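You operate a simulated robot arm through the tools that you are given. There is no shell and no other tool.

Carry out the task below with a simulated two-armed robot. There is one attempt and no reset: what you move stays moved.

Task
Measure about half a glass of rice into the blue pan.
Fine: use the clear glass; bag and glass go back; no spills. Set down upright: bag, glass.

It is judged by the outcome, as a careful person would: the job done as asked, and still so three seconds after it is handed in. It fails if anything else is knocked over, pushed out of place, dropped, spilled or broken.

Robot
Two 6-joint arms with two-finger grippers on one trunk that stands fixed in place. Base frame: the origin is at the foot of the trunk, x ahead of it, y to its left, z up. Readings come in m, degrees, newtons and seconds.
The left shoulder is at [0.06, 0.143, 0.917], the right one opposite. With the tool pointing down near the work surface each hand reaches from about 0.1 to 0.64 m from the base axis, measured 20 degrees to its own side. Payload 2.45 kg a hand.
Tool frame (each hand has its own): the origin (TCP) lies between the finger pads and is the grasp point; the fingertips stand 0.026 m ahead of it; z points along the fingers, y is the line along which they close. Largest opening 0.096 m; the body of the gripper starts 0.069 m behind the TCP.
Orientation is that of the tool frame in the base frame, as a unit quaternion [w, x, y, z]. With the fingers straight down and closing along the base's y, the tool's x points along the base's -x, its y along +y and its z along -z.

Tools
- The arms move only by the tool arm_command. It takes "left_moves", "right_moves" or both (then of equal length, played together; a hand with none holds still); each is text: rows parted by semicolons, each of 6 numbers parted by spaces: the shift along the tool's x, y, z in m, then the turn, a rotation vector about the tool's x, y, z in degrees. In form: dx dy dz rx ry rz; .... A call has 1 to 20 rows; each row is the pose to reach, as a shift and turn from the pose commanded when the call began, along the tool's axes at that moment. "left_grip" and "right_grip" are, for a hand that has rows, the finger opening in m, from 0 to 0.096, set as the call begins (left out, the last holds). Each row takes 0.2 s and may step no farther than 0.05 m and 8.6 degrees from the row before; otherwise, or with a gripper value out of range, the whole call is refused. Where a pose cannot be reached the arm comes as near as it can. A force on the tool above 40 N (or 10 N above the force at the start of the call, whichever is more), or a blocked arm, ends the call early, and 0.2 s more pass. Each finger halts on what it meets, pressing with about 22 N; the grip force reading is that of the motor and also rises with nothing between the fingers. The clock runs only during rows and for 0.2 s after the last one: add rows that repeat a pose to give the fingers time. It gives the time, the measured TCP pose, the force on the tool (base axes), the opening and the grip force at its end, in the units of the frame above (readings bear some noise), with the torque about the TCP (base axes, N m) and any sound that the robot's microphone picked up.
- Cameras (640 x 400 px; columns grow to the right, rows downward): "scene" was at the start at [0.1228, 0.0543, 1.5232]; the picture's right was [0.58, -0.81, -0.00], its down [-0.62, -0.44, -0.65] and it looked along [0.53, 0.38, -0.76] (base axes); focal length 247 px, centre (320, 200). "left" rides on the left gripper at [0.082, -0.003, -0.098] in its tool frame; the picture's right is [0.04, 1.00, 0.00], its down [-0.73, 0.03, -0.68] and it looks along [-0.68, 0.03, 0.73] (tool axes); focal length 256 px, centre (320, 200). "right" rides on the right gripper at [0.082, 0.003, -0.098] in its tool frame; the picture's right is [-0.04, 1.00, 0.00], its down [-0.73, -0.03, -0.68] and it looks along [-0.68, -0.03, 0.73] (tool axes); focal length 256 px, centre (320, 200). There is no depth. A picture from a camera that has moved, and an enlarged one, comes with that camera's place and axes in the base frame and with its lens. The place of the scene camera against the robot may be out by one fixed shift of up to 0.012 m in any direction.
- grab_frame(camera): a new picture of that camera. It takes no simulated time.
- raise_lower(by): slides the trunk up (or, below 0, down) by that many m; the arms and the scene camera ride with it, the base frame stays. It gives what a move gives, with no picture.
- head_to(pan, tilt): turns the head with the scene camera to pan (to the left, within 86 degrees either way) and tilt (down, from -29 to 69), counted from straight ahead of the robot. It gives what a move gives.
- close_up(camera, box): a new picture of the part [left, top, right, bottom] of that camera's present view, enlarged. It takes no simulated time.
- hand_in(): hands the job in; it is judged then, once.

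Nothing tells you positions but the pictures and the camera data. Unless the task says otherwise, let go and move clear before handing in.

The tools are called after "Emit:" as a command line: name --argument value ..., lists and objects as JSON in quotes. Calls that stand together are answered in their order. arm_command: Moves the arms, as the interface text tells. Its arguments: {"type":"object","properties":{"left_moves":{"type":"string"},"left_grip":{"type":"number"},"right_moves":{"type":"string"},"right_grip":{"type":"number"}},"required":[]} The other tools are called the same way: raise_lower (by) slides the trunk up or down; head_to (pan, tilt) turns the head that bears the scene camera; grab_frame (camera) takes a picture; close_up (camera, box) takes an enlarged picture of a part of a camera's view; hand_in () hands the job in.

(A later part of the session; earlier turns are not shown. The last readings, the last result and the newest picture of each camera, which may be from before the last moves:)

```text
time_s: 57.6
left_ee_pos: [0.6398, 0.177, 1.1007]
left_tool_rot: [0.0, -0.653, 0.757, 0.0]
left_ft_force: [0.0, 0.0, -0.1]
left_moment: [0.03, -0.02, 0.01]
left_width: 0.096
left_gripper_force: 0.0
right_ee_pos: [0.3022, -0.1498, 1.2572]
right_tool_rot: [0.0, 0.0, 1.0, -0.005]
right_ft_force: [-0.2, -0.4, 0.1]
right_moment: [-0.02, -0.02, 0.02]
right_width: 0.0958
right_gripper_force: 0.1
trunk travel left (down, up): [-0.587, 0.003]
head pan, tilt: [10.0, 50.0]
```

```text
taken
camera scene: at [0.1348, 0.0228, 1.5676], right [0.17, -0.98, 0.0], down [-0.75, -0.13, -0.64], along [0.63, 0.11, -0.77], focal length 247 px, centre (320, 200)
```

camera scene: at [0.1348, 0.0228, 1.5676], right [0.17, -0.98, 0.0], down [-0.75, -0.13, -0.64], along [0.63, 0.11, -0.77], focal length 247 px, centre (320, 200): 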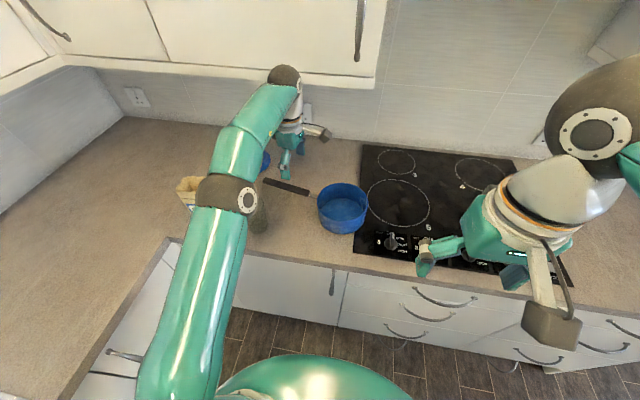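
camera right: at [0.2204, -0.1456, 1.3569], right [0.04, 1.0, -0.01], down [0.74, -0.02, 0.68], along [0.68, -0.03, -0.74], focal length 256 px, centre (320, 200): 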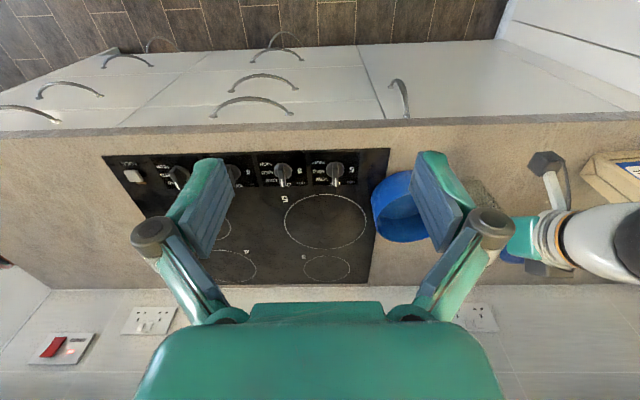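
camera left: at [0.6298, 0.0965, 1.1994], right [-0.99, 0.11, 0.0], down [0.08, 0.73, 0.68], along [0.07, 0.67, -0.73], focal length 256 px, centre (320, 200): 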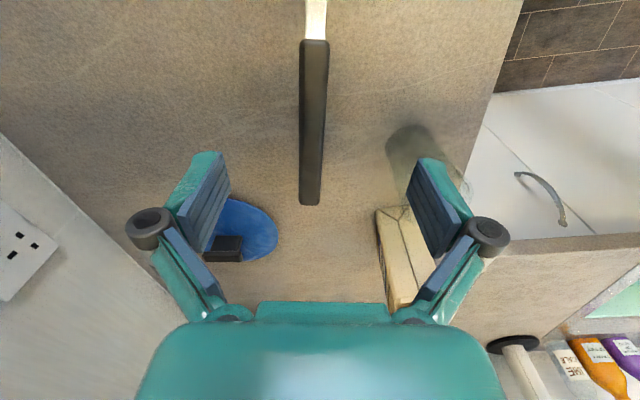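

The handle is directly below, lined up with the fingers. I'll descend onto it.

Emit:
arm_command --left_moves "-0.0002 -0.001 0.03 0 0 0; -0.0003 -0.002 0.06 0 0 0; -0.0005 -0.003 0.09 0 0 0; -0.0006 -0.004 0.1157 0 0 0; -0.0006 -0.004 0.1157 0 0 0"

Emit:
grab_frame --camera "left"

```text
time_s: 58.8
left_ee_pos: [0.644, 0.179, 0.9853]
left_tool_rot: [-0.001, -0.652, 0.758, 0.0]
left_ft_force: [-0.6, -0.6, -0.8]
left_moment: [0.0, 0.0, -0.02]
left_width: 0.0964
left_gripper_force: 0.1
right_ee_pos: [0.3014, -0.1506, 1.2576]
right_tool_rot: [-0.001, -0.001, 1.0, -0.005]
right_ft_force: [-0.5, 1.2, 0.9]
right_moment: [-0.02, -0.02, 0.02]
right_width: 0.096
right_gripper_force: 0.0
trunk travel left (down, up): [-0.587, 0.003]
head pan, tilt: [10.0, 50.0]
```

```text
taken
camera left: at [0.634, 0.0973, 1.0831], right [-0.99, 0.11, 0.0], down [0.08, 0.73, 0.68], along [0.07, 0.67, -0.73], focal length 256 px, centre (320, 200)
```

left: 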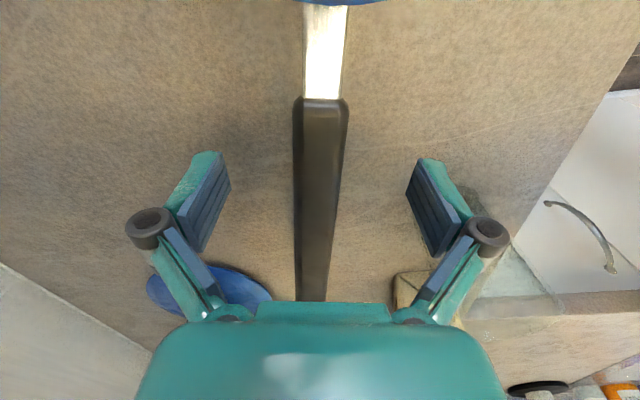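

Centred on the handle. Closing the fingers.

Emit:
arm_command --left_moves "0 0 0.003 0 0 0; 0 0 0.006 0 0 0; 0 0 0.006 0 0 0; 0 0 0.006 0 0 0; 0 0 0.006 0 0 0; 0 0 0.006 0 0 0" --left_grip 0.0

Emit:
close_up --camera "scene" --box '[225, 135, 405, 255]'

```text
time_s: 60.2
left_ee_pos: [0.6443, 0.1784, 0.9778]
left_tool_rot: [0.0, -0.651, 0.759, 0.001]
left_ft_force: [0.6, 1.1, 0.4]
left_moment: [0.11, -0.05, 0.05]
left_width: 0.0229
left_gripper_force: 21.9
right_ee_pos: [0.3022, -0.1503, 1.2565]
right_tool_rot: [-0.001, 0.0, 1.0, -0.004]
right_ft_force: [0.0, -1.0, 0.5]
right_moment: [0.03, 0.01, -0.02]
right_width: 0.096
right_gripper_force: 0.1
trunk travel left (down, up): [-0.587, 0.003]
head pan, tilt: [10.0, 50.0]
```

```text
3.33 times, centred on (315, 195) of scene
camera zoom: at [0.1361, 0.0227, 1.5674], right [0.17, -0.98, 0.0], down [-0.75, -0.13, -0.64], along [0.63, 0.11, -0.77], focal length 822 px, centre (337, 217)
```

zoom: 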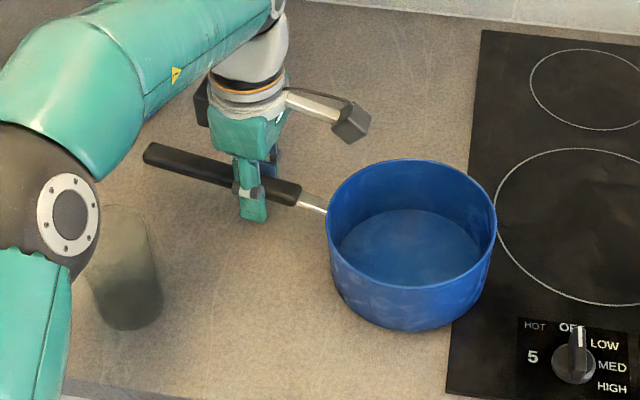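

The handle is gripped. I'll slide the pan along the counter back to its original position and heading with a slow 20-step arc.

Emit:
arm_command --left_moves "-0.0039 -0.0066 0 0 0 3.83; -0.0070 -0.0131 0 0 0 7.66; -0.0094 -0.0196 0 0 0 11.49; -0.0112 -0.0259 0 0 0 15.32; -0.0123 -0.032 0 0 0 19.15; -0.0129 -0.0378 0 0 0 22.98; -0.0128 -0.0435 0 0 0 26.81; -0.0121 -0.0488 0 0 0 30.64; -0.0109 -0.0536 0 0 0 34.47; -0.009 -0.0583 0 0 0 38.3; -0.0067 -0.0624 0 0 0 42.13; -0.0039 -0.0662 0 0 0 45.96; -0.0006 -0.0693 0 0 0 49.79; 0.0031 -0.0722 0 0 0 53.62; 0.0072 -0.0742 0 0 0 57.45; 0.0117 -0.0757 0 0 0 61.28; 0.0166 -0.0768 0 0 0 65.11; 0.0215 -0.0772 0 0 0 68.94; 0.0268 -0.077 0 0 0 72.77; 0.0324 -0.0761 0 0 0 76.6"

Emit:
grab_frame --camera "scene"

Emit:
close_up --camera "scene" --box '[205, 115, 405, 255]'

```text
time_s: 64.4
left_ee_pos: [0.6739, 0.1393, 0.9724]
left_tool_rot: [-0.001, -0.041, 0.999, -0.001]
left_ft_force: [-1.8, -2.7, 2.6]
left_moment: [-0.14, 0.26, 0.18]
left_width: 0.0226
left_gripper_force: 21.6
left hand out of reach, approached as far as the arm can: row 6, 7, 8, 9, 10, 11, 12, 13, 14, 15, 16, 17, 18, 19, 20
right_ee_pos: [0.3021, -0.1493, 1.2581]
right_tool_rot: [-0.001, 0.0, 1.0, -0.005]
right_ft_force: [-0.6, -0.2, 0.4]
right_moment: [-0.03, -0.03, 0.01]
right_width: 0.0961
right_gripper_force: 0.0
trunk travel left (down, up): [-0.587, 0.003]
head pan, tilt: [10.0, 50.0]
```

```text
taken
camera scene: at [0.1353, 0.0228, 1.5675], right [0.17, -0.98, 0.0], down [-0.75, -0.13, -0.64], along [0.63, 0.11, -0.77], focal length 247 px, centre (320, 200)
```

scene: 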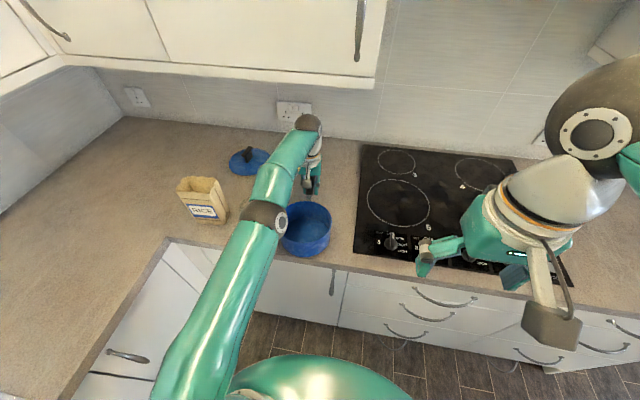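

```text
2.86 times, centred on (305, 185) of scene
camera zoom: at [0.1353, 0.0228, 1.5675], right [0.17, -0.98, 0.0], down [-0.75, -0.13, -0.64], along [0.63, 0.11, -0.77], focal length 705 px, centre (363, 243)
```

zoom: 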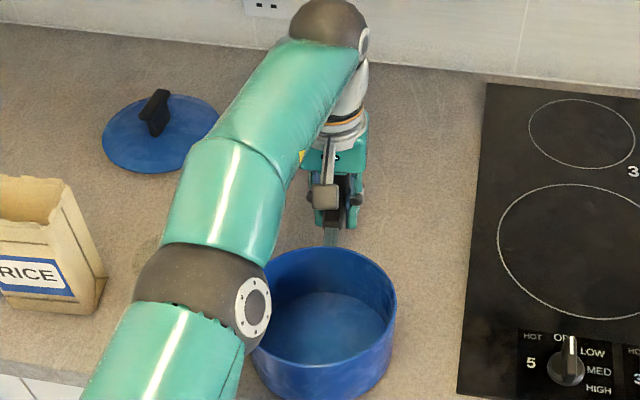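

The arm ran out of reach with the hand vertical, so the pan now has the right heading but sits about 0.04 m too close. I'll loosen the grip, tilt the hand forward for more reach, re-grip and push it the remaining distance.

Emit:
arm_command --left_moves "0 0 0 0 0 0; 0 0 0 0 0 0" --left_grip 0.055

Emit:
arm_command --left_moves "0 0 -0.002 0 -6 0; 0 0 -0.004 0 -12 0; 0 0 -0.004 0 -18 0; 0 0 -0.004 0 -24 0; 0 0 -0.004 0 -28 0; 0 0 -0.004 0 -28 0"

Emit:
grab_frame --camera "left"

Emit:
close_up --camera "scene" --box '[205, 115, 405, 255]'

```text
time_s: 65.0
left_ee_pos: [0.6751, 0.1396, 0.9723]
left_tool_rot: [-0.002, -0.041, 0.999, -0.001]
left_ft_force: [0.1, 0.4, -0.2]
left_moment: [-0.01, 0.0, 0.0]
left_width: 0.055
left_gripper_force: 0.1
right_ee_pos: [0.3024, -0.1498, 1.2574]
right_tool_rot: [-0.002, -0.001, 1.0, -0.005]
right_ft_force: [-0.8, 0.8, -0.1]
right_moment: [-0.02, -0.01, 0.01]
right_width: 0.0961
right_gripper_force: 0.1
trunk travel left (down, up): [-0.587, 0.003]
head pan, tilt: [10.0, 50.0]
```

```text
time_s: 66.4
left_ee_pos: [0.6788, 0.1421, 0.9777]
left_tool_rot: [0.241, -0.04, 0.97, 0.009]
left_ft_force: [0.8, -0.2, -0.4]
left_moment: [-0.03, 0.04, 0.0]
left_width: 0.055
left_gripper_force: 0.0
right_ee_pos: [0.3019, -0.1509, 1.2572]
right_tool_rot: [-0.001, -0.001, 1.0, -0.005]
right_ft_force: [0.3, -1.2, -0.7]
right_moment: [0.02, 0.0, -0.02]
right_width: 0.096
right_gripper_force: 0.0
trunk travel left (down, up): [-0.587, 0.003]
head pan, tilt: [10.0, 50.0]
```

```text
taken
camera left: at [0.5589, 0.1288, 1.0257], right [-0.12, 0.99, -0.02], down [0.33, 0.06, 0.94], along [0.94, 0.1, -0.33], focal length 256 px, centre (320, 200)
```

left: 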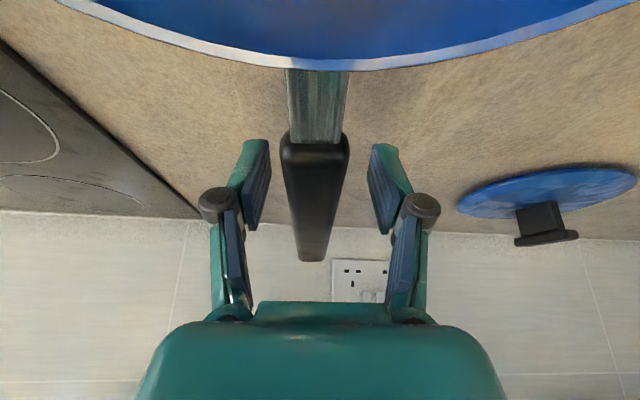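

```text
2.86 times, centred on (305, 185) of scene
camera zoom: at [0.136, 0.0226, 1.5674], right [0.17, -0.98, 0.0], down [-0.75, -0.13, -0.64], along [0.63, 0.11, -0.77], focal length 705 px, centre (363, 243)
```

zoom: 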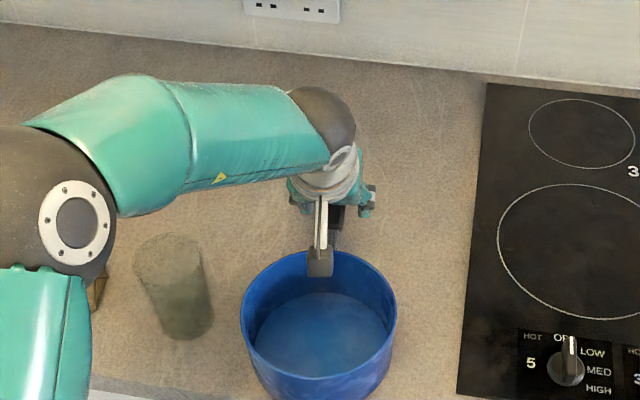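

The handle is centred between the fingers and the glass is still standing safely. I'll re-grip and push the pan forward 0.0415 m.

Emit:
arm_command --left_moves "0 0 0 0 0 0; 0 0 0 0 0 0; 0 0 0 0 0 0" --left_grip 0.0

Emit:
arm_command --left_moves "-0.0046 -0.0007 0.0024 0 0 0; -0.0091 -0.0014 0.0048 0 0 0; -0.0137 -0.002 0.0072 0 0 0; -0.0183 -0.0027 0.0097 0 0 0; -0.0228 -0.0034 0.0121 0 0 0; -0.0274 -0.0041 0.0145 0 0 0; -0.0319 -0.0047 0.0169 0 0 0; -0.0365 -0.0054 0.0193 0 0 0; -0.0365 -0.0054 0.0193 0 0 0"

Emit:
close_up --camera "scene" --box '[205, 115, 405, 255]'

```text
time_s: 67.2
left_ee_pos: [0.6781, 0.1417, 0.978]
left_tool_rot: [0.241, -0.04, 0.97, 0.011]
left_ft_force: [-0.3, -2.6, 0.7]
left_moment: [-0.06, -0.03, 0.29]
left_width: 0.0228
left_gripper_force: 22.2
right_ee_pos: [0.3014, -0.1502, 1.2569]
right_tool_rot: [0.0, -0.001, 1.0, -0.004]
right_ft_force: [-0.2, -0.2, -1.1]
right_moment: [0.04, 0.01, 0.02]
right_width: 0.0958
right_gripper_force: 0.1
trunk travel left (down, up): [-0.587, 0.003]
head pan, tilt: [10.0, 50.0]
```

```text
time_s: 69.2
left_ee_pos: [0.7199, 0.1396, 0.9776]
left_tool_rot: [0.241, -0.041, 0.97, 0.01]
left_ft_force: [-0.7, 0.0, -1.4]
left_moment: [-0.03, -0.31, 0.02]
left_width: 0.0223
left_gripper_force: 22.0
right_ee_pos: [0.3031, -0.1508, 1.2574]
right_tool_rot: [-0.001, -0.001, 1.0, -0.004]
right_ft_force: [-0.4, 0.9, -0.3]
right_moment: [0.01, 0.0, -0.01]
right_width: 0.0958
right_gripper_force: 0.1
trunk travel left (down, up): [-0.587, 0.003]
head pan, tilt: [10.0, 50.0]
```

```text
2.86 times, centred on (305, 185) of scene
camera zoom: at [0.1362, 0.0227, 1.5674], right [0.17, -0.98, 0.0], down [-0.75, -0.13, -0.64], along [0.63, 0.11, -0.77], focal length 705 px, centre (363, 243)
```

zoom: 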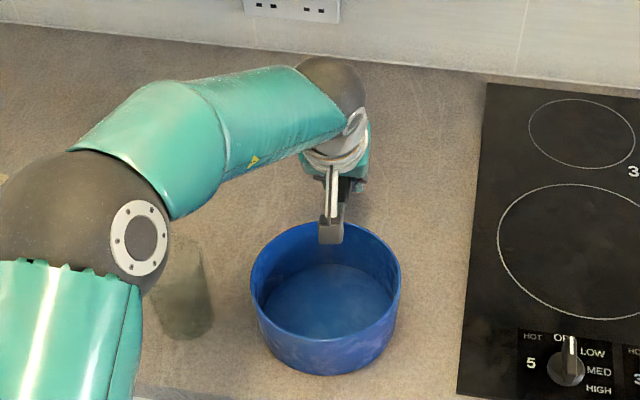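

The pan looks nearly back. I'll release the handle, back the hand up, and compare with the original view.

Emit:
arm_command --left_moves "0 0 0 0 0 0; 0 0 0 0 0 0; 0 0 0 0 0 0" --left_grip 0.07

Emit:
arm_command --left_moves "0 0 -0.02 0 0 0; 0 0 -0.045 0 0 0; 0 0 -0.08 0 0 0; 0 0 -0.12 0 0 0; 0 0 -0.16 0 0 0; 0 0 -0.16 0 0 0"

Emit:
head_to --pan 25 --tilt 50

Emit:
close_up --camera "scene" --box '[200, 130, 400, 260]'

Emit:
grab_frame --camera "scene"

```text
time_s: 70.0
left_ee_pos: [0.7196, 0.1398, 0.9765]
left_tool_rot: [0.241, -0.04, 0.97, 0.01]
left_ft_force: [0.4, 0.4, 0.0]
left_moment: [-0.01, 0.04, -0.02]
left_width: 0.0701
left_gripper_force: 0.0
right_ee_pos: [0.3028, -0.1497, 1.2568]
right_tool_rot: [-0.001, 0.0, 1.0, -0.004]
right_ft_force: [-0.8, 0.3, -0.8]
right_moment: [0.01, 0.0, 0.0]
right_width: 0.096
right_gripper_force: 0.1
trunk travel left (down, up): [-0.587, 0.003]
head pan, tilt: [10.0, 50.0]
```

```text
time_s: 71.4
left_ee_pos: [0.6407, 0.1325, 1.1203]
left_tool_rot: [0.241, -0.04, 0.97, 0.009]
left_ft_force: [-0.3, -0.1, -0.5]
left_moment: [0.03, 0.0, -0.03]
left_width: 0.0701
left_gripper_force: 0.1
right_ee_pos: [0.3034, -0.1502, 1.2571]
right_tool_rot: [-0.001, -0.001, 1.0, -0.005]
right_ft_force: [-0.7, -0.4, -0.3]
right_moment: [0.05, 0.04, -0.03]
right_width: 0.0958
right_gripper_force: 0.2
trunk travel left (down, up): [-0.587, 0.003]
head pan, tilt: [10.0, 50.0]
```

```text
time_s: 72.1
left_ee_pos: [0.6409, 0.1331, 1.1203]
left_tool_rot: [0.242, -0.04, 0.97, 0.01]
left_ft_force: [0.5, 1.0, -0.2]
left_moment: [-0.01, -0.01, 0.01]
left_width: 0.07
left_gripper_force: 0.0
right_ee_pos: [0.3023, -0.1501, 1.2578]
right_tool_rot: [-0.001, -0.001, 1.0, -0.004]
right_ft_force: [-0.2, 0.1, -0.6]
right_moment: [0.01, 0.01, 0.0]
right_width: 0.0958
right_gripper_force: 0.1
trunk travel left (down, up): [-0.587, 0.003]
head pan, tilt: [25.0, 50.0]
```

```text
3.08 times, centred on (300, 195) of scene
camera zoom: at [0.1297, 0.0418, 1.5675], right [0.42, -0.91, 0.0], down [-0.69, -0.32, -0.64], along [0.58, 0.27, -0.77], focal length 759 px, centre (382, 215)
```

zoom: 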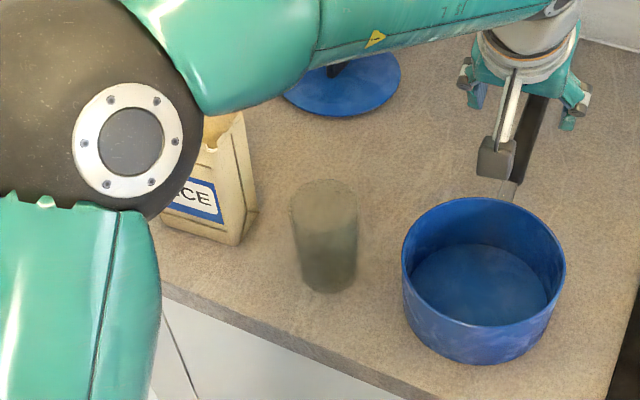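

```text
taken
camera scene: at [0.1297, 0.0418, 1.5675], right [0.42, -0.91, 0.0], down [-0.69, -0.32, -0.64], along [0.58, 0.27, -0.77], focal length 247 px, centre (320, 200)
```

scene: 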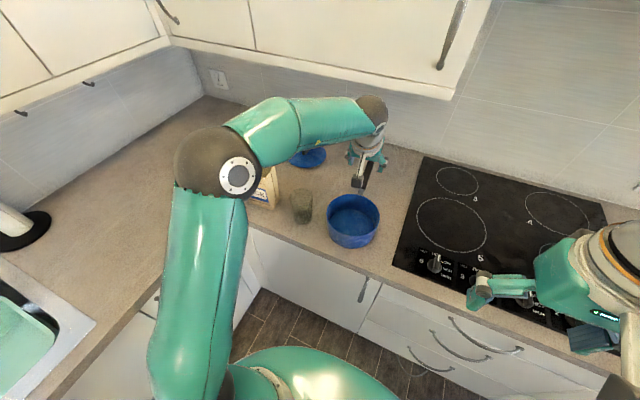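

The pan is back within about 5 mm of its original pose with the same heading, and the glass and bag are undisturbed. From now on I'll move loads slowly; next I'll bring the left hand back in front of the glass.

Emit:
arm_command --left_moves "0.0226 0.0234 -0.0104 0.4 -2.8 0.5; 0.0451 0.0468 -0.0207 0.8 -5.6 1.1; 0.0677 0.0702 -0.0311 1.2 -8.4 1.6; 0.0902 0.0936 -0.0414 1.7 -11.3 2.2; 0.1128 0.117 -0.0518 2.1 -14.1 2.7; 0.1353 0.1404 -0.0621 2.5 -16.9 3.3; 0.1579 0.1638 -0.0725 2.9 -19.7 3.8; 0.1579 0.1638 -0.0725 2.9 -19.7 3.8" --left_grip 0.096

Emit:
grab_frame --camera "left"

Emit:
close_up --camera "scene" --box '[200, 130, 400, 260]'

```text
time_s: 73.9
left_ee_pos: [0.4577, 0.2829, 1.108]
left_tool_rot: [0.402, 0.001, 0.915, -0.001]
left_ft_force: [-0.2, -0.4, 0.2]
left_moment: [0.0, -0.03, -0.01]
left_width: 0.0959
left_gripper_force: 0.0
right_ee_pos: [0.3031, -0.1502, 1.2572]
right_tool_rot: [-0.001, -0.001, 1.0, -0.004]
right_ft_force: [-0.1, 1.0, -0.4]
right_moment: [0.02, 0.02, -0.03]
right_width: 0.0962
right_gripper_force: 0.1
trunk travel left (down, up): [-0.587, 0.003]
head pan, tilt: [25.0, 50.0]
```

```text
taken
camera left: at [0.3288, 0.2793, 1.1142], right [-0.03, 1.0, -0.03], down [-0.01, 0.03, 1.0], along [1.0, 0.03, 0.01], focal length 256 px, centre (320, 200)
```

left: 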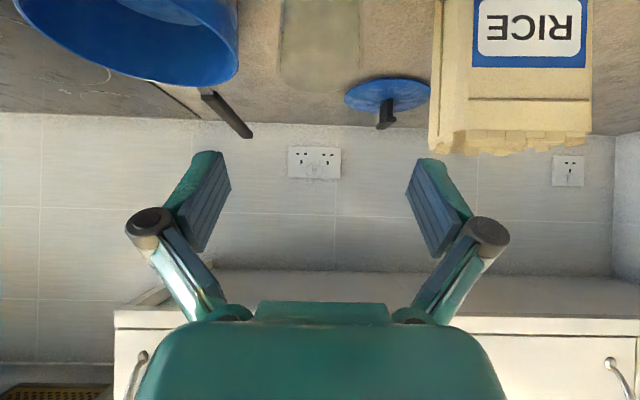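

```text
3.08 times, centred on (300, 195) of scene
camera zoom: at [0.1305, 0.0416, 1.5674], right [0.42, -0.91, 0.0], down [-0.69, -0.32, -0.64], along [0.58, 0.27, -0.77], focal length 759 px, centre (382, 215)
```

zoom: 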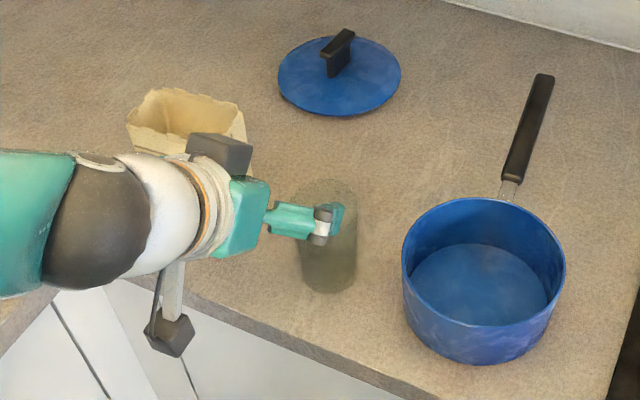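

The pan matches its original view. I'll descend onto the glass again and grip it.

Emit:
arm_command --left_moves "0.02 -0.0005 0.035 0 0 0; 0.03 -0.001 0.07 0 0 0; 0.036 -0.0014 0.105 0 0 0; 0.039 -0.0017 0.1369 0 0 0; 0.039 -0.0017 0.1369 0 0 0"

Emit:
arm_command --left_moves "0 0 0 0 0 0; 0 0 0 0 0 0; 0 0 0 0 0 0; 0 0 0 0 0 0; 0 0 0 0 0 0" --left_grip 0.0

Emit:
close_up --camera "left" --box '[160, 0, 480, 300]'

```text
time_s: 75.1
left_ee_pos: [0.5334, 0.2814, 0.9862]
left_tool_rot: [0.405, 0.0, 0.915, 0.001]
left_ft_force: [0.4, 0.0, 0.4]
left_moment: [-0.02, 0.04, -0.01]
left_width: 0.0961
left_gripper_force: 0.1
right_ee_pos: [0.3003, -0.149, 1.2557]
right_tool_rot: [-0.001, -0.001, 1.0, -0.005]
right_ft_force: [-0.5, -0.5, -0.3]
right_moment: [0.01, -0.02, -0.04]
right_width: 0.0958
right_gripper_force: 0.1
trunk travel left (down, up): [-0.587, 0.003]
head pan, tilt: [25.0, 50.0]
```

```text
time_s: 76.3
left_ee_pos: [0.5347, 0.2822, 0.986]
left_tool_rot: [0.404, 0.0, 0.915, 0.0]
left_ft_force: [0.5, -0.8, 0.1]
left_moment: [-0.06, 0.05, 0.0]
left_width: 0.064
left_gripper_force: 21.7
right_ee_pos: [0.3023, -0.1504, 1.2577]
right_tool_rot: [-0.001, -0.002, 1.0, -0.004]
right_ft_force: [-0.2, 0.0, -0.7]
right_moment: [0.01, -0.03, 0.01]
right_width: 0.0962
right_gripper_force: 0.0
trunk travel left (down, up): [-0.587, 0.003]
head pan, tilt: [25.0, 50.0]
```

```text
1.33 times, centred on (320, 150) of left
camera zoom: at [0.4056, 0.2785, 0.9926], right [-0.03, 1.0, -0.03], down [-0.01, 0.03, 1.0], along [1.0, 0.03, 0.01], focal length 341 px, centre (320, 267)
```

zoom: 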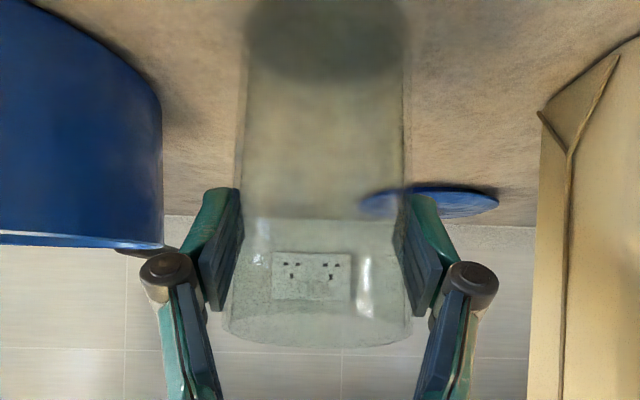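

Gripped. I'll lift slowly by 0.084 m and check the glass height in the grip before moving sideways.

Emit:
arm_command --left_moves "-0.0022 0 -0.002 0 0 0; -0.0052 0 -0.0047 0 0 0; -0.0096 0 -0.0087 0 0 0; -0.0141 0 -0.0128 0 0 0; -0.0185 0 -0.0168 0 0 0; -0.023 0 -0.0208 0 0 0; -0.0274 0 -0.0248 0 0 0; -0.0319 0 -0.0289 0 0 0; -0.0363 0 -0.0329 0 0 0; -0.0407 0 -0.0369 0 0 0; -0.0452 0 -0.041 0 0 0; -0.0496 0 -0.045 0 0 0; -0.0541 0 -0.049 0 0 0; -0.0585 0 -0.0531 0 0 0; -0.0622 0 -0.0564 0 0 0; -0.0622 0 -0.0564 0 0 0"

Emit:
close_up --camera "left" --box '[160, 0, 480, 300]'

```text
time_s: 79.7
left_ee_pos: [0.5324, 0.2802, 1.0715]
left_tool_rot: [0.404, 0.001, 0.915, 0.0]
left_ft_force: [0.7, -0.4, -1.5]
left_moment: [-0.02, -0.04, 0.02]
left_width: 0.064
left_gripper_force: 22.3
right_ee_pos: [0.3031, -0.1498, 1.2578]
right_tool_rot: [-0.001, 0.0, 1.0, -0.004]
right_ft_force: [0.0, -0.3, 0.0]
right_moment: [0.01, -0.02, -0.04]
right_width: 0.096
right_gripper_force: 0.0
trunk travel left (down, up): [-0.587, 0.003]
head pan, tilt: [25.0, 50.0]
```

```text
1.33 times, centred on (320, 150) of left
camera zoom: at [0.4042, 0.2775, 1.0777], right [-0.03, 1.0, -0.03], down [-0.01, 0.03, 1.0], along [1.0, 0.03, 0.01], focal length 341 px, centre (320, 267)
```

zoom: 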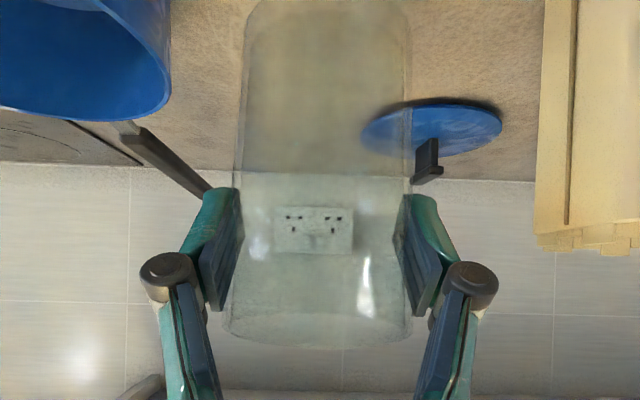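

No slip. I'll raise slightly more and carry it slowly sideways to above the pan centre.

Emit:
arm_command --left_moves "-0.0055 0 -0.005 0 0 0; -0.0111 0 -0.0101 0 0 0; -0.0122 -0.009 -0.0089 0 0 0; -0.0133 -0.018 -0.0076 0 0 0; -0.0145 -0.027 -0.0064 0 0 0; -0.0156 -0.036 -0.0051 0 0 0; -0.0167 -0.045 -0.0039 0 0 0; -0.0179 -0.054 -0.0027 0 0 0; -0.019 -0.063 -0.0014 0 0 0; -0.0201 -0.072 -0.0002 0 0 0; -0.0213 -0.081 0.0011 0 0 0; -0.0224 -0.09 0.0023 0 0 0; -0.0235 -0.099 0.0036 0 0 0; -0.0247 -0.108 0.0048 0 0 0; -0.0258 -0.117 0.006 0 0 0; -0.0269 -0.126 0.0073 0 0 0; -0.028 -0.135 0.0085 0 0 0; -0.0292 -0.144 0.0098 0 0 0; -0.0303 -0.153 0.011 0 0 0; -0.0303 -0.153 0.011 0 0 0"

Emit:
grab_frame --camera "left"

Emit:
close_up --camera "scene" --box '[200, 130, 400, 260]'

Emit:
close_up --camera "right" --box '[340, 110, 640, 300]'

```text
time_s: 83.9
left_ee_pos: [0.5621, 0.1279, 1.0859]
left_tool_rot: [0.404, 0.0, 0.915, 0.0]
left_ft_force: [-0.1, 0.3, -1.4]
left_moment: [-0.01, -0.01, 0.01]
left_width: 0.0639
left_gripper_force: 22.0
right_ee_pos: [0.3035, -0.1501, 1.2574]
right_tool_rot: [-0.001, -0.001, 1.0, -0.004]
right_ft_force: [0.7, 0.8, 0.1]
right_moment: [0.01, -0.01, 0.0]
right_width: 0.0961
right_gripper_force: 0.2
trunk travel left (down, up): [-0.587, 0.003]
head pan, tilt: [25.0, 50.0]
```

```text
taken
camera left: at [0.4337, 0.1247, 1.0922], right [-0.03, 1.0, -0.03], down [-0.01, 0.03, 1.0], along [1.0, 0.03, 0.01], focal length 256 px, centre (320, 200)
```

left: 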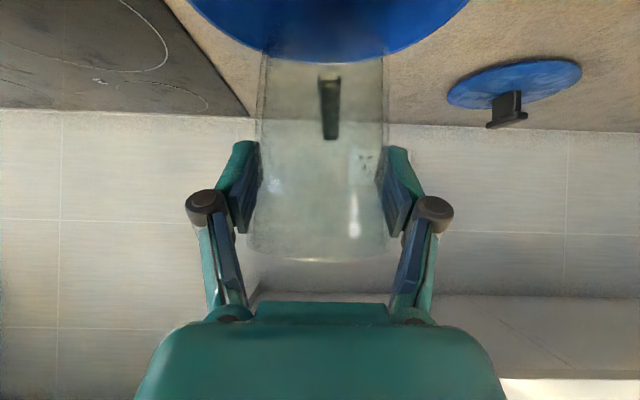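

```text
3.08 times, centred on (300, 195) of scene
camera zoom: at [0.1298, 0.042, 1.5675], right [0.42, -0.91, 0.0], down [-0.69, -0.32, -0.64], along [0.58, 0.27, -0.77], focal length 759 px, centre (382, 215)
```

zoom: 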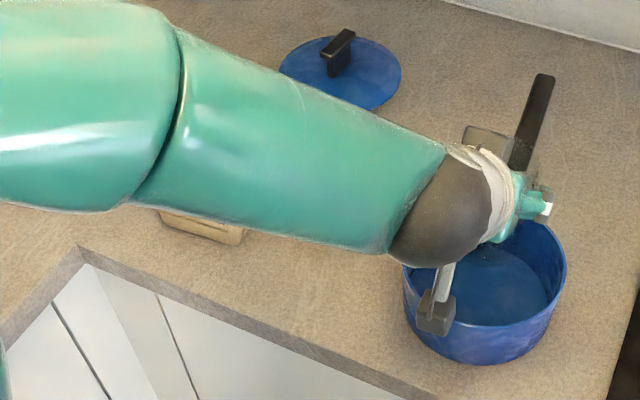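

```text
2.11 times, centred on (490, 205) of right
camera zoom: at [0.2209, -0.146, 1.3568], right [0.04, 1.0, -0.01], down [0.74, -0.02, 0.68], along [0.68, -0.03, -0.74], focal length 539 px, centre (-38, 190)
```

zoom: 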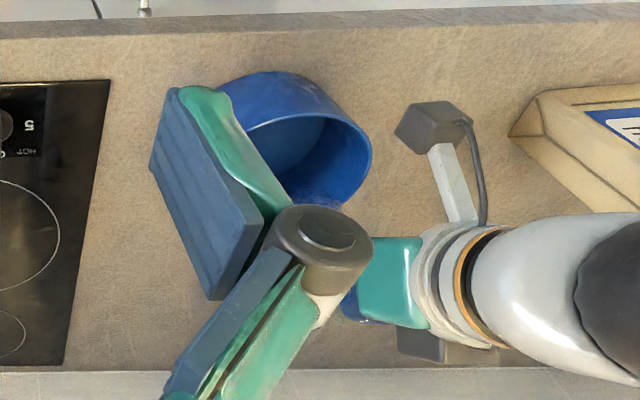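

The glass is centred above the pan. Lowering slowly into it.

Emit:
arm_command --left_moves "0.0059 0 0.0054 0 0 0; 0.0118 0 0.0108 0 0 0; 0.0178 0 0.0161 0 0 0; 0.0237 0 0.0215 0 0 0; 0.0296 0 0.0269 0 0 0; 0.0355 0 0.0323 0 0 0; 0.0414 0 0.0377 0 0 0; 0.0474 0 0.043 0 0 0; 0.0533 0 0.0484 0 0 0; 0.0592 0 0.0538 0 0 0; 0.0592 0 0.0538 0 0 0"

Emit:
arm_command --left_moves "0.0022 0 0.002 0 0 0; 0.0044 0 0.004 0 0 0; 0.0067 0 0.006 0 0 0; 0.0081 0 0.0074 0 0 0; 0.0081 0 0.0074 0 0 0"

Emit:
grab_frame --camera "left"

Emit:
close_up --camera "scene" --box '[260, 130, 420, 260]'

```text
time_s: 86.3
left_ee_pos: [0.5612, 0.1291, 1.0071]
left_tool_rot: [0.404, 0.001, 0.915, 0.0]
left_ft_force: [-0.5, -0.2, -2.9]
left_moment: [0.0, -0.02, -0.01]
left_width: 0.0638
left_gripper_force: 22.2
right_ee_pos: [0.3016, -0.1486, 1.2578]
right_tool_rot: [-0.002, -0.001, 1.0, -0.005]
right_ft_force: [0.5, 0.1, 0.1]
right_moment: [0.02, -0.02, -0.01]
right_width: 0.0962
right_gripper_force: 0.1
trunk travel left (down, up): [-0.587, 0.003]
head pan, tilt: [25.0, 50.0]
```

```text
time_s: 87.5
left_ee_pos: [0.5611, 0.1281, 0.9957]
left_tool_rot: [0.403, 0.001, 0.915, 0.0]
left_ft_force: [0.4, 0.4, -2.3]
left_moment: [0.02, 0.0, 0.01]
left_width: 0.0641
left_gripper_force: 22.1
right_ee_pos: [0.3017, -0.1488, 1.2583]
right_tool_rot: [-0.001, -0.002, 1.0, -0.004]
right_ft_force: [-0.1, 0.2, -0.1]
right_moment: [0.0, -0.01, -0.01]
right_width: 0.0959
right_gripper_force: 0.1
trunk travel left (down, up): [-0.587, 0.003]
head pan, tilt: [25.0, 50.0]
```

```text
taken
camera left: at [0.4328, 0.1249, 1.0017], right [-0.03, 1.0, -0.03], down [-0.01, 0.03, 1.0], along [1.0, 0.03, 0.01], focal length 256 px, centre (320, 200)
```

left: 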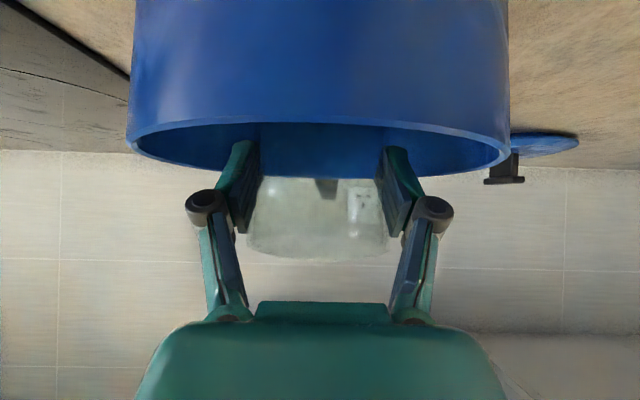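

```text
3.08 times, centred on (340, 195) of scene
camera zoom: at [0.1299, 0.0419, 1.5675], right [0.42, -0.91, 0.0], down [-0.69, -0.32, -0.64], along [0.58, 0.27, -0.77], focal length 759 px, centre (258, 215)
```

zoom: 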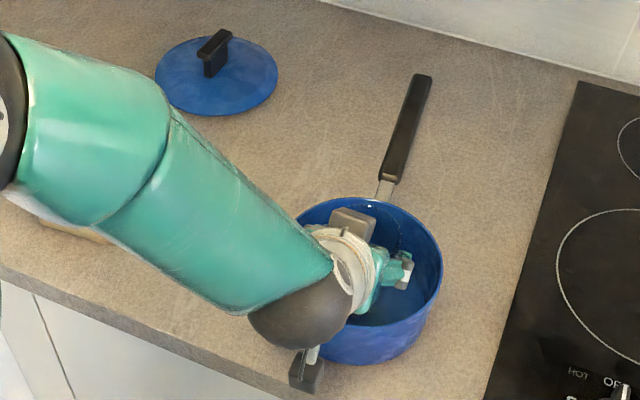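

Almost at the pan floor. Lowering a few millimetres more until contact shows in the force.

Emit:
arm_command --left_moves "0.0019 0 0.0017 0 0 0; 0.0037 0 0.0034 0 0 0; 0.0044 0 0.004 0 0 0; 0.0044 0 0.004 0 0 0"

```text
time_s: 88.5
left_ee_pos: [0.5604, 0.1294, 0.9921]
left_tool_rot: [0.405, -0.001, 0.914, 0.001]
left_ft_force: [0.3, 1.9, 9.2]
left_moment: [-0.17, 0.11, -0.03]
left_width: 0.0638
left_gripper_force: 22.1
right_ee_pos: [0.3024, -0.1503, 1.2589]
right_tool_rot: [-0.002, 0.0, 1.0, -0.004]
right_ft_force: [0.7, 0.0, -0.6]
right_moment: [0.02, 0.0, -0.02]
right_width: 0.0961
right_gripper_force: 0.1
trunk travel left (down, up): [-0.587, 0.003]
head pan, tilt: [25.0, 50.0]
```

The glass stands on the pan floor. I'll open just enough and back away along the finger direction.

Emit:
arm_command --left_moves "-0.0007 0 -0.0007 0 0 0; -0.0007 0 -0.0007 0 0 0; -0.0007 0 -0.0007 0 0 0" --left_grip 0.082

Emit:
arm_command --left_moves "0 0 -0.012 0 0 0; 0 0 -0.03 0 0 0; 0 0 -0.055 0 0 0; 0 0 -0.085 0 0 0; 0 0 -0.115 0 0 0; -0.03 0 -0.14 0 0 0; -0.03 0 -0.14 0 0 0"

Emit:
grab_frame --camera "left"

Emit:
grab_frame --camera "scene"

```text
time_s: 89.3
left_ee_pos: [0.5603, 0.128, 0.9917]
left_tool_rot: [0.403, 0.001, 0.915, 0.0]
left_ft_force: [0.1, 1.1, 0.1]
left_moment: [-0.01, 0.01, 0.03]
left_width: 0.0819
left_gripper_force: 0.0
right_ee_pos: [0.3026, -0.15, 1.2573]
right_tool_rot: [-0.001, -0.002, 1.0, -0.004]
right_ft_force: [-0.2, 0.3, -0.6]
right_moment: [-0.02, 0.0, -0.02]
right_width: 0.096
right_gripper_force: 0.1
trunk travel left (down, up): [-0.587, 0.003]
head pan, tilt: [25.0, 50.0]
```

```text
time_s: 90.9
left_ee_pos: [0.4782, 0.1271, 1.1064]
left_tool_rot: [0.404, 0.0, 0.915, 0.0]
left_ft_force: [-0.7, -0.9, 0.9]
left_moment: [0.02, 0.0, 0.02]
left_width: 0.0822
left_gripper_force: 0.0
right_ee_pos: [0.3007, -0.1504, 1.2574]
right_tool_rot: [-0.001, -0.001, 1.0, -0.004]
right_ft_force: [0.5, 0.1, 0.1]
right_moment: [-0.02, -0.03, 0.02]
right_width: 0.0961
right_gripper_force: 0.2
trunk travel left (down, up): [-0.587, 0.003]
head pan, tilt: [25.0, 50.0]
```

```text
taken
camera left: at [0.3485, 0.1239, 1.1123], right [-0.03, 1.0, -0.03], down [-0.01, 0.03, 1.0], along [1.0, 0.03, 0.01], focal length 256 px, centre (320, 200)
```

left: 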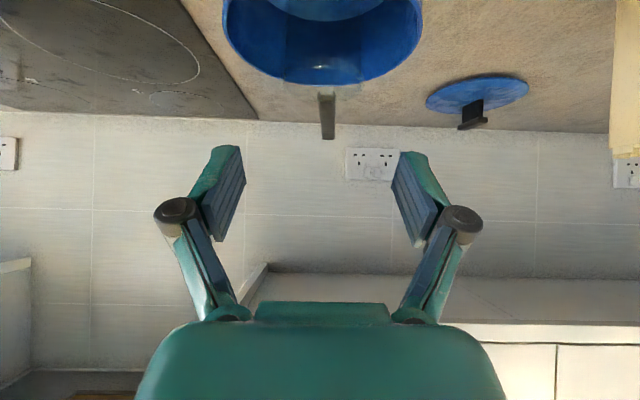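

```text
taken
camera scene: at [0.1301, 0.0418, 1.5674], right [0.42, -0.91, 0.0], down [-0.69, -0.32, -0.64], along [0.58, 0.27, -0.77], focal length 247 px, centre (320, 200)
```

scene: 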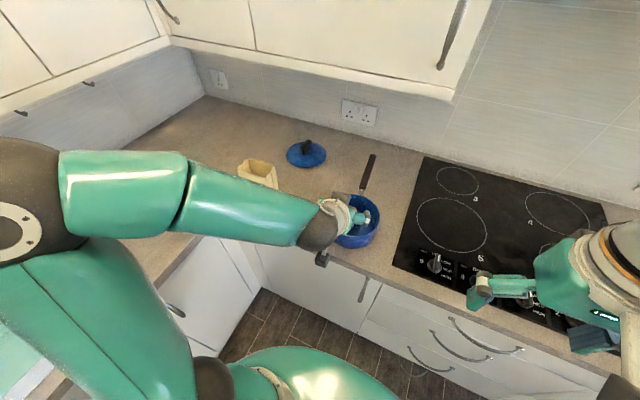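

The glass stands centred in the pan. Next, the bag: I'll swing the left hand back to the orientation for gripping the bag (fingers right and down), in free space first.

Emit:
arm_command --left_moves "-0.0045 0.0212 -0.0051 4.83 1.3 6.0; -0.009 0.0424 -0.0101 9.65 2.6 12.0; -0.0134 0.0635 -0.0152 14.5 3.9 18.0; -0.0179 0.0847 -0.0203 19.3 5.2 24.0; -0.0224 0.1059 -0.0253 24.1 6.5 30.0; -0.0269 0.1271 -0.0304 29.0 7.8 36.0; -0.0314 0.1483 -0.0354 33.8 9.1 42.0; -0.0359 0.1695 -0.0405 38.6 10.4 48.0; -0.0403 0.1906 -0.0456 43.4 11.7 54.0; -0.0448 0.2118 -0.0506 48.3 13.0 60.0; -0.0493 0.233 -0.0557 53.1 14.3 66.0; -0.0493 0.233 -0.0557 53.1 14.3 66.0" --left_grip 0.096

Emit:
grab_frame --camera "scene"

Emit:
grab_frame --camera "left"

```text
time_s: 93.5
left_ee_pos: [0.1978, 0.1191, 1.2156]
left_tool_rot: [0.228, 0.204, 0.94, -0.148]
left_ft_force: [22.7, 8.6, -4.0]
left_moment: [-0.32, 0.83, -0.18]
left_width: 0.0867
left_gripper_force: 0.1
left hand out of reach, approached as far as the arm can: row 3, 4, 5, 6, 7, 8, 9, 10, 11, 12
right_ee_pos: [0.3054, -0.1495, 1.2574]
right_tool_rot: [-0.003, -0.001, 1.0, -0.005]
right_ft_force: [-0.2, 0.2, 0.1]
right_moment: [0.01, 0.11, -0.01]
right_width: 0.0959
right_gripper_force: 0.1
trunk travel left (down, up): [-0.587, 0.003]
head pan, tilt: [25.0, 50.0]
stopped in row 12 (left hand): the force on the tool passed its limit at 233 N (the readings are from after the stop); the commanded pose is now the measured one
```

```text
taken
camera scene: at [0.1337, 0.0424, 1.567], right [0.42, -0.91, 0.0], down [-0.7, -0.32, -0.64], along [0.58, 0.27, -0.77], focal length 247 px, centre (320, 200)
```

scene: 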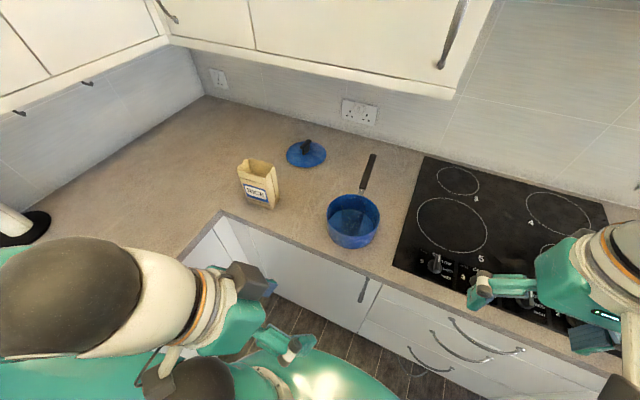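

```text
taken
camera left: at [0.093, 0.178, 1.2601], right [0.42, 0.89, -0.2], down [0.36, 0.04, 0.93], along [0.83, -0.46, -0.3], focal length 256 px, centre (320, 200)
```

left: 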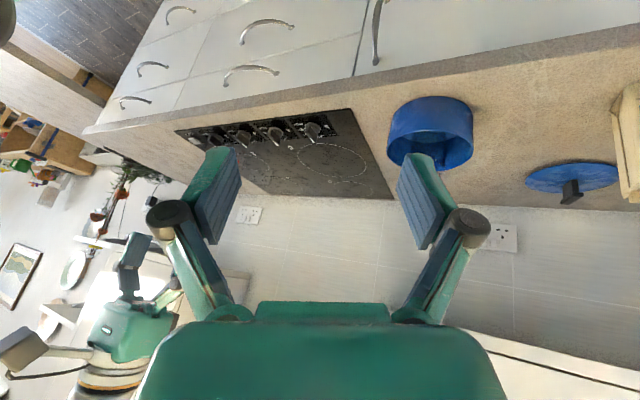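

The arm hit a joint limit on that path and swung back against the robot, but away from the objects; the bag, pan and glass look undisturbed. I'll recover to a fingers-down pose out in front.

Emit:
arm_command --left_moves "-0.0176 0.0201 0.005 0 0 0; -0.0352 0.0402 0.01 -2.5 3.8 -3.4; -0.0527 0.0603 0.015 -5.0 7.6 -6.8; -0.0703 0.0805 0.02 -7.5 11.4 -10.2; -0.0879 0.1006 0.025 -9.9 15.3 -13.7; -0.1055 0.1207 0.03 -12.4 19.1 -17.1; -0.123 0.1408 0.035 -14.9 22.9 -20.5; -0.1406 0.1609 0.04 -17.4 26.7 -23.9; -0.1406 0.1609 0.04 -17.4 26.7 -23.9"

Emit:
grab_frame --camera "scene"

```text
time_s: 95.5
left_ee_pos: [0.3953, 0.1986, 1.2198]
left_tool_rot: [0.0, 0.001, 1.0, -0.001]
left_ft_force: [-0.2, 1.0, 0.8]
left_moment: [-0.03, 0.03, -0.01]
left_width: 0.0959
left_gripper_force: 0.0
left hand out of reach, approached as far as the arm can: row 2, 3, 4
right_ee_pos: [0.3004, -0.1503, 1.259]
right_tool_rot: [0.001, -0.001, 1.0, -0.003]
right_ft_force: [0.5, 0.7, 0.1]
right_moment: [0.03, -0.03, -0.01]
right_width: 0.0963
right_gripper_force: 0.0
trunk travel left (down, up): [-0.587, 0.003]
head pan, tilt: [25.0, 50.0]
```

```text
taken
camera scene: at [0.1282, 0.0421, 1.5676], right [0.42, -0.91, 0.0], down [-0.69, -0.32, -0.64], along [0.58, 0.27, -0.77], focal length 247 px, centre (320, 200)
```

scene: 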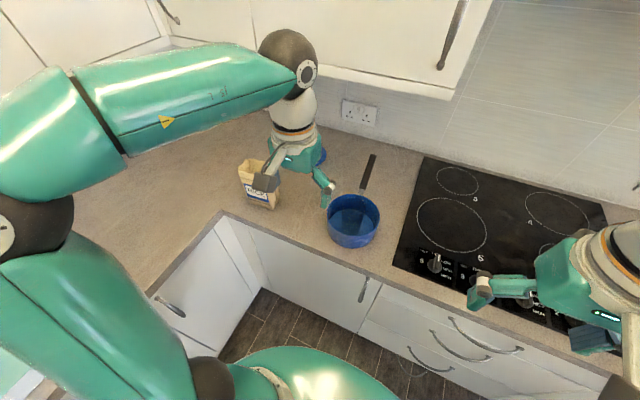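

Recovered cleanly. I'll take the proven route: yaw with the fingers down, then tilt, staying in free space between the bag and pan.

Emit:
arm_command --left_moves "-0.0065 0.0141 0.002 0 0 8.44; -0.013 0.0282 0.004 0 0 16.88; -0.0195 0.0423 0.006 0 0 25.32; -0.026 0.0564 0.008 0 0 33.76; -0.0325 0.0705 0.01 0 0 42.2; -0.039 0.0846 0.012 0 0 50.64; -0.0455 0.0987 0.014 0 0 59.08; -0.052 0.1128 0.016 0 0 67.52; -0.0585 0.1269 0.018 0 0 75.96; -0.065 0.141 0.02 0 0 84.4; -0.065 0.141 0.02 0 0 84.4"

Emit:
arm_command --left_moves "0 0 0 0 -7.5 0; 0 0 0 0 -15 0; 0 0 0 0 -22.5 0; 0 0 0 0 -30 0; 0 0 0 0 -30 0"

Emit:
grab_frame --camera "scene"

```text
time_s: 97.9
left_ee_pos: [0.3276, 0.1782, 0.9002]
left_tool_rot: [0.028, 0.632, 0.773, 0.034]
left_ft_force: [0.2, -0.7, 1.1]
left_moment: [0.05, 0.0, 0.01]
left_width: 0.0957
left_gripper_force: 0.0
left hand out of reach, approached as far as the arm can: row 2, 3, 4, 5, 6, 7, 8, 9, 10, 11
right_ee_pos: [0.3005, -0.1496, 1.2591]
right_tool_rot: [0.0, -0.002, 1.0, -0.004]
right_ft_force: [-0.6, -0.2, 0.5]
right_moment: [-0.01, -0.01, 0.0]
right_width: 0.0961
right_gripper_force: 0.0
trunk travel left (down, up): [-0.587, 0.003]
head pan, tilt: [25.0, 50.0]
```

```text
time_s: 99.1
left_ee_pos: [0.331, 0.1808, 0.9071]
left_tool_rot: [0.225, 0.62, 0.74, -0.133]
left_ft_force: [0.7, -0.4, 0.5]
left_moment: [0.0, 0.04, 0.02]
left_width: 0.0958
left_gripper_force: 0.1
left hand out of reach, approached as far as the arm can: row 1, 2, 3, 4, 5
right_ee_pos: [0.3031, -0.1497, 1.2591]
right_tool_rot: [-0.001, -0.001, 1.0, -0.003]
right_ft_force: [0.3, -0.5, 0.1]
right_moment: [0.0, 0.04, 0.02]
right_width: 0.0962
right_gripper_force: 0.0
trunk travel left (down, up): [-0.587, 0.003]
head pan, tilt: [25.0, 50.0]
```

```text
taken
camera scene: at [0.13, 0.0418, 1.5674], right [0.42, -0.91, 0.0], down [-0.69, -0.32, -0.64], along [0.58, 0.27, -0.77], focal length 247 px, centre (320, 200)
```

scene: 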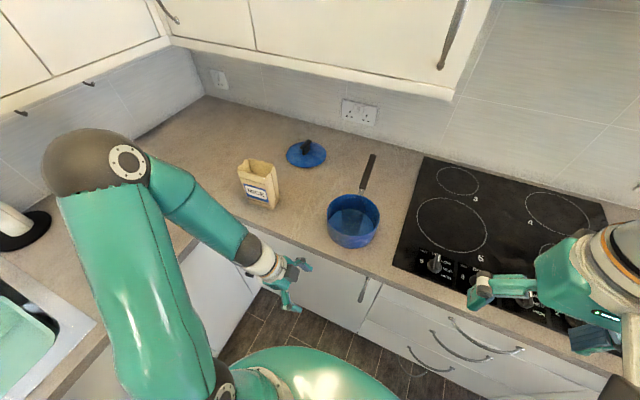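

The solver is in a different wrist branch now, in which yaw to the other side works. The gripper is symmetric, so I can grip the bag turned 180° instead. First I'll go back up to fingers-down.

Emit:
arm_command --left_moves "-0.0118 0.0025 -0.0238 -1.5 2.6 -7.1; -0.0236 0.005 -0.0477 -3.0 5.1 -14.2; -0.0353 0.0076 -0.0715 -4.6 7.7 -21.2; -0.0471 0.0101 -0.0953 -6.1 10.3 -28.3; -0.0589 0.0126 -0.1192 -7.6 12.8 -35.4; -0.0707 0.0151 -0.143 -9.1 15.4 -42.5; -0.0825 0.0176 -0.1669 -10.6 17.9 -49.6; -0.0943 0.0201 -0.1907 -12.1 20.5 -56.7; -0.106 0.0227 -0.2145 -13.7 23.1 -63.7; -0.1178 0.0252 -0.2384 -15.2 25.6 -70.8; -0.1296 0.0277 -0.2622 -16.7 28.2 -77.9; -0.1296 0.0277 -0.2622 -16.7 28.2 -77.9"

Emit:
grab_frame --camera "scene"

```text
time_s: 101.7
left_ee_pos: [0.3285, 0.199, 1.2029]
left_tool_rot: [0.003, -0.002, 1.0, 0.0]
left_ft_force: [-0.1, -1.0, 0.1]
left_moment: [-0.02, -0.03, 0.01]
left_width: 0.0961
left_gripper_force: 0.0
left hand out of reach, approached as far as the arm can: row 1, 2
right_ee_pos: [0.3012, -0.1497, 1.2578]
right_tool_rot: [0.0, -0.001, 1.0, -0.003]
right_ft_force: [0.3, 0.3, 0.6]
right_moment: [0.03, 0.0, 0.02]
right_width: 0.0961
right_gripper_force: 0.1
trunk travel left (down, up): [-0.587, 0.003]
head pan, tilt: [25.0, 50.0]
```

```text
taken
camera scene: at [0.1292, 0.0421, 1.5675], right [0.42, -0.91, 0.0], down [-0.69, -0.32, -0.64], along [0.58, 0.27, -0.77], focal length 247 px, centre (320, 200)
```

scene: 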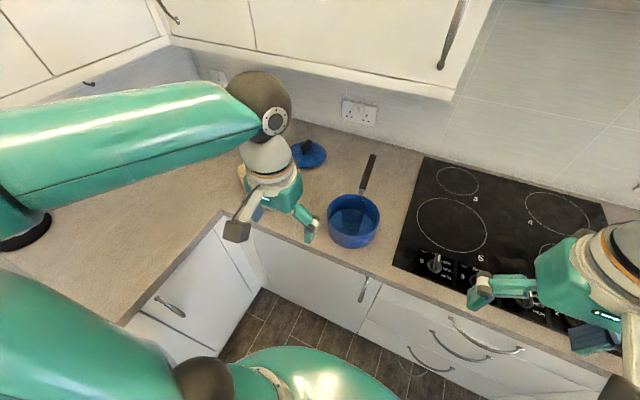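

Back to a good pose. I'll move in short checked stages from here: first pure translation towards the bag side.

Emit:
arm_command --left_moves "-0.023 0.033 0.001 0 0 0; -0.046 0.066 0.002 0 0 0; -0.069 0.098 0.002 0 0 0; -0.0915 0.131 0.003 0 0 0; -0.0915 0.131 0.003 0 0 0"

Emit:
arm_command --left_moves "0 0 0 0 0 -8; 0 0 0 0 0 -16; 0 0 0 0 0 -24; 0 0 0 0 0 -32; 0 0 0 0 0 -32"

```text
time_s: 102.9
left_ee_pos: [0.4168, 0.3274, 1.1984]
left_tool_rot: [0.003, -0.001, 1.0, 0.0]
left_ft_force: [-0.6, -0.6, 1.0]
left_moment: [0.01, 0.0, 0.04]
left_width: 0.096
left_gripper_force: 0.2
right_ee_pos: [0.3006, -0.1506, 1.2588]
right_tool_rot: [-0.001, 0.0, 1.0, -0.005]
right_ft_force: [0.6, 0.0, -0.5]
right_moment: [-0.01, -0.05, -0.04]
right_width: 0.096
right_gripper_force: 0.0
trunk travel left (down, up): [-0.587, 0.003]
head pan, tilt: [25.0, 50.0]
```

```text
time_s: 104.1
left_ee_pos: [0.4202, 0.3272, 1.1975]
left_tool_rot: [0.004, -0.277, 0.961, -0.001]
left_ft_force: [0.1, -0.6, -0.6]
left_moment: [0.02, 0.0, -0.04]
left_width: 0.096
left_gripper_force: 0.0
right_ee_pos: [0.302, -0.1506, 1.258]
right_tool_rot: [-0.001, 0.0, 1.0, -0.004]
right_ft_force: [-0.3, -0.4, 1.2]
right_moment: [0.02, -0.05, 0.01]
right_width: 0.096
right_gripper_force: 0.1
trunk travel left (down, up): [-0.587, 0.003]
head pan, tilt: [25.0, 50.0]
```

Both tracked without problems. Continuing the yaw in this direction.

Emit:
arm_command --left_moves "0 0 0 0 0 -8; 0 0 0 0 0 -16; 0 0 0 0 0 -24; 0 0 0 0 0 -32; 0 0 0 0 0 -32"

Emit:
arm_command --left_moves "0 0 0 0 0 -8; 0 0 0 0 0 -16; 0 0 0 0 0 -24; 0 0 0 0 0 -31.6; 0 0 0 0 0 -31.6"

```text
time_s: 105.3
left_ee_pos: [0.4186, 0.3273, 1.1973]
left_tool_rot: [0.002, -0.532, 0.847, -0.002]
left_ft_force: [-0.4, 0.5, 0.8]
left_moment: [0.02, -0.03, 0.01]
left_width: 0.096
left_gripper_force: 0.1
right_ee_pos: [0.3022, -0.1497, 1.2592]
right_tool_rot: [-0.001, -0.001, 1.0, -0.005]
right_ft_force: [-0.8, -0.9, 0.5]
right_moment: [-0.04, 0.01, -0.01]
right_width: 0.0961
right_gripper_force: 0.0
trunk travel left (down, up): [-0.587, 0.003]
head pan, tilt: [25.0, 50.0]
```

```text
time_s: 106.5
left_ee_pos: [0.4193, 0.3273, 1.1986]
left_tool_rot: [-0.001, 0.742, -0.67, 0.002]
left_ft_force: [0.1, 0.6, -0.6]
left_moment: [0.01, -0.01, 0.02]
left_width: 0.0962
left_gripper_force: 0.0
right_ee_pos: [0.3007, -0.1497, 1.2597]
right_tool_rot: [-0.001, -0.001, 1.0, -0.004]
right_ft_force: [0.8, -1.0, -0.5]
right_moment: [0.0, -0.03, 0.02]
right_width: 0.0958
right_gripper_force: 0.1
trunk travel left (down, up): [-0.587, 0.003]
head pan, tilt: [25.0, 50.0]
```

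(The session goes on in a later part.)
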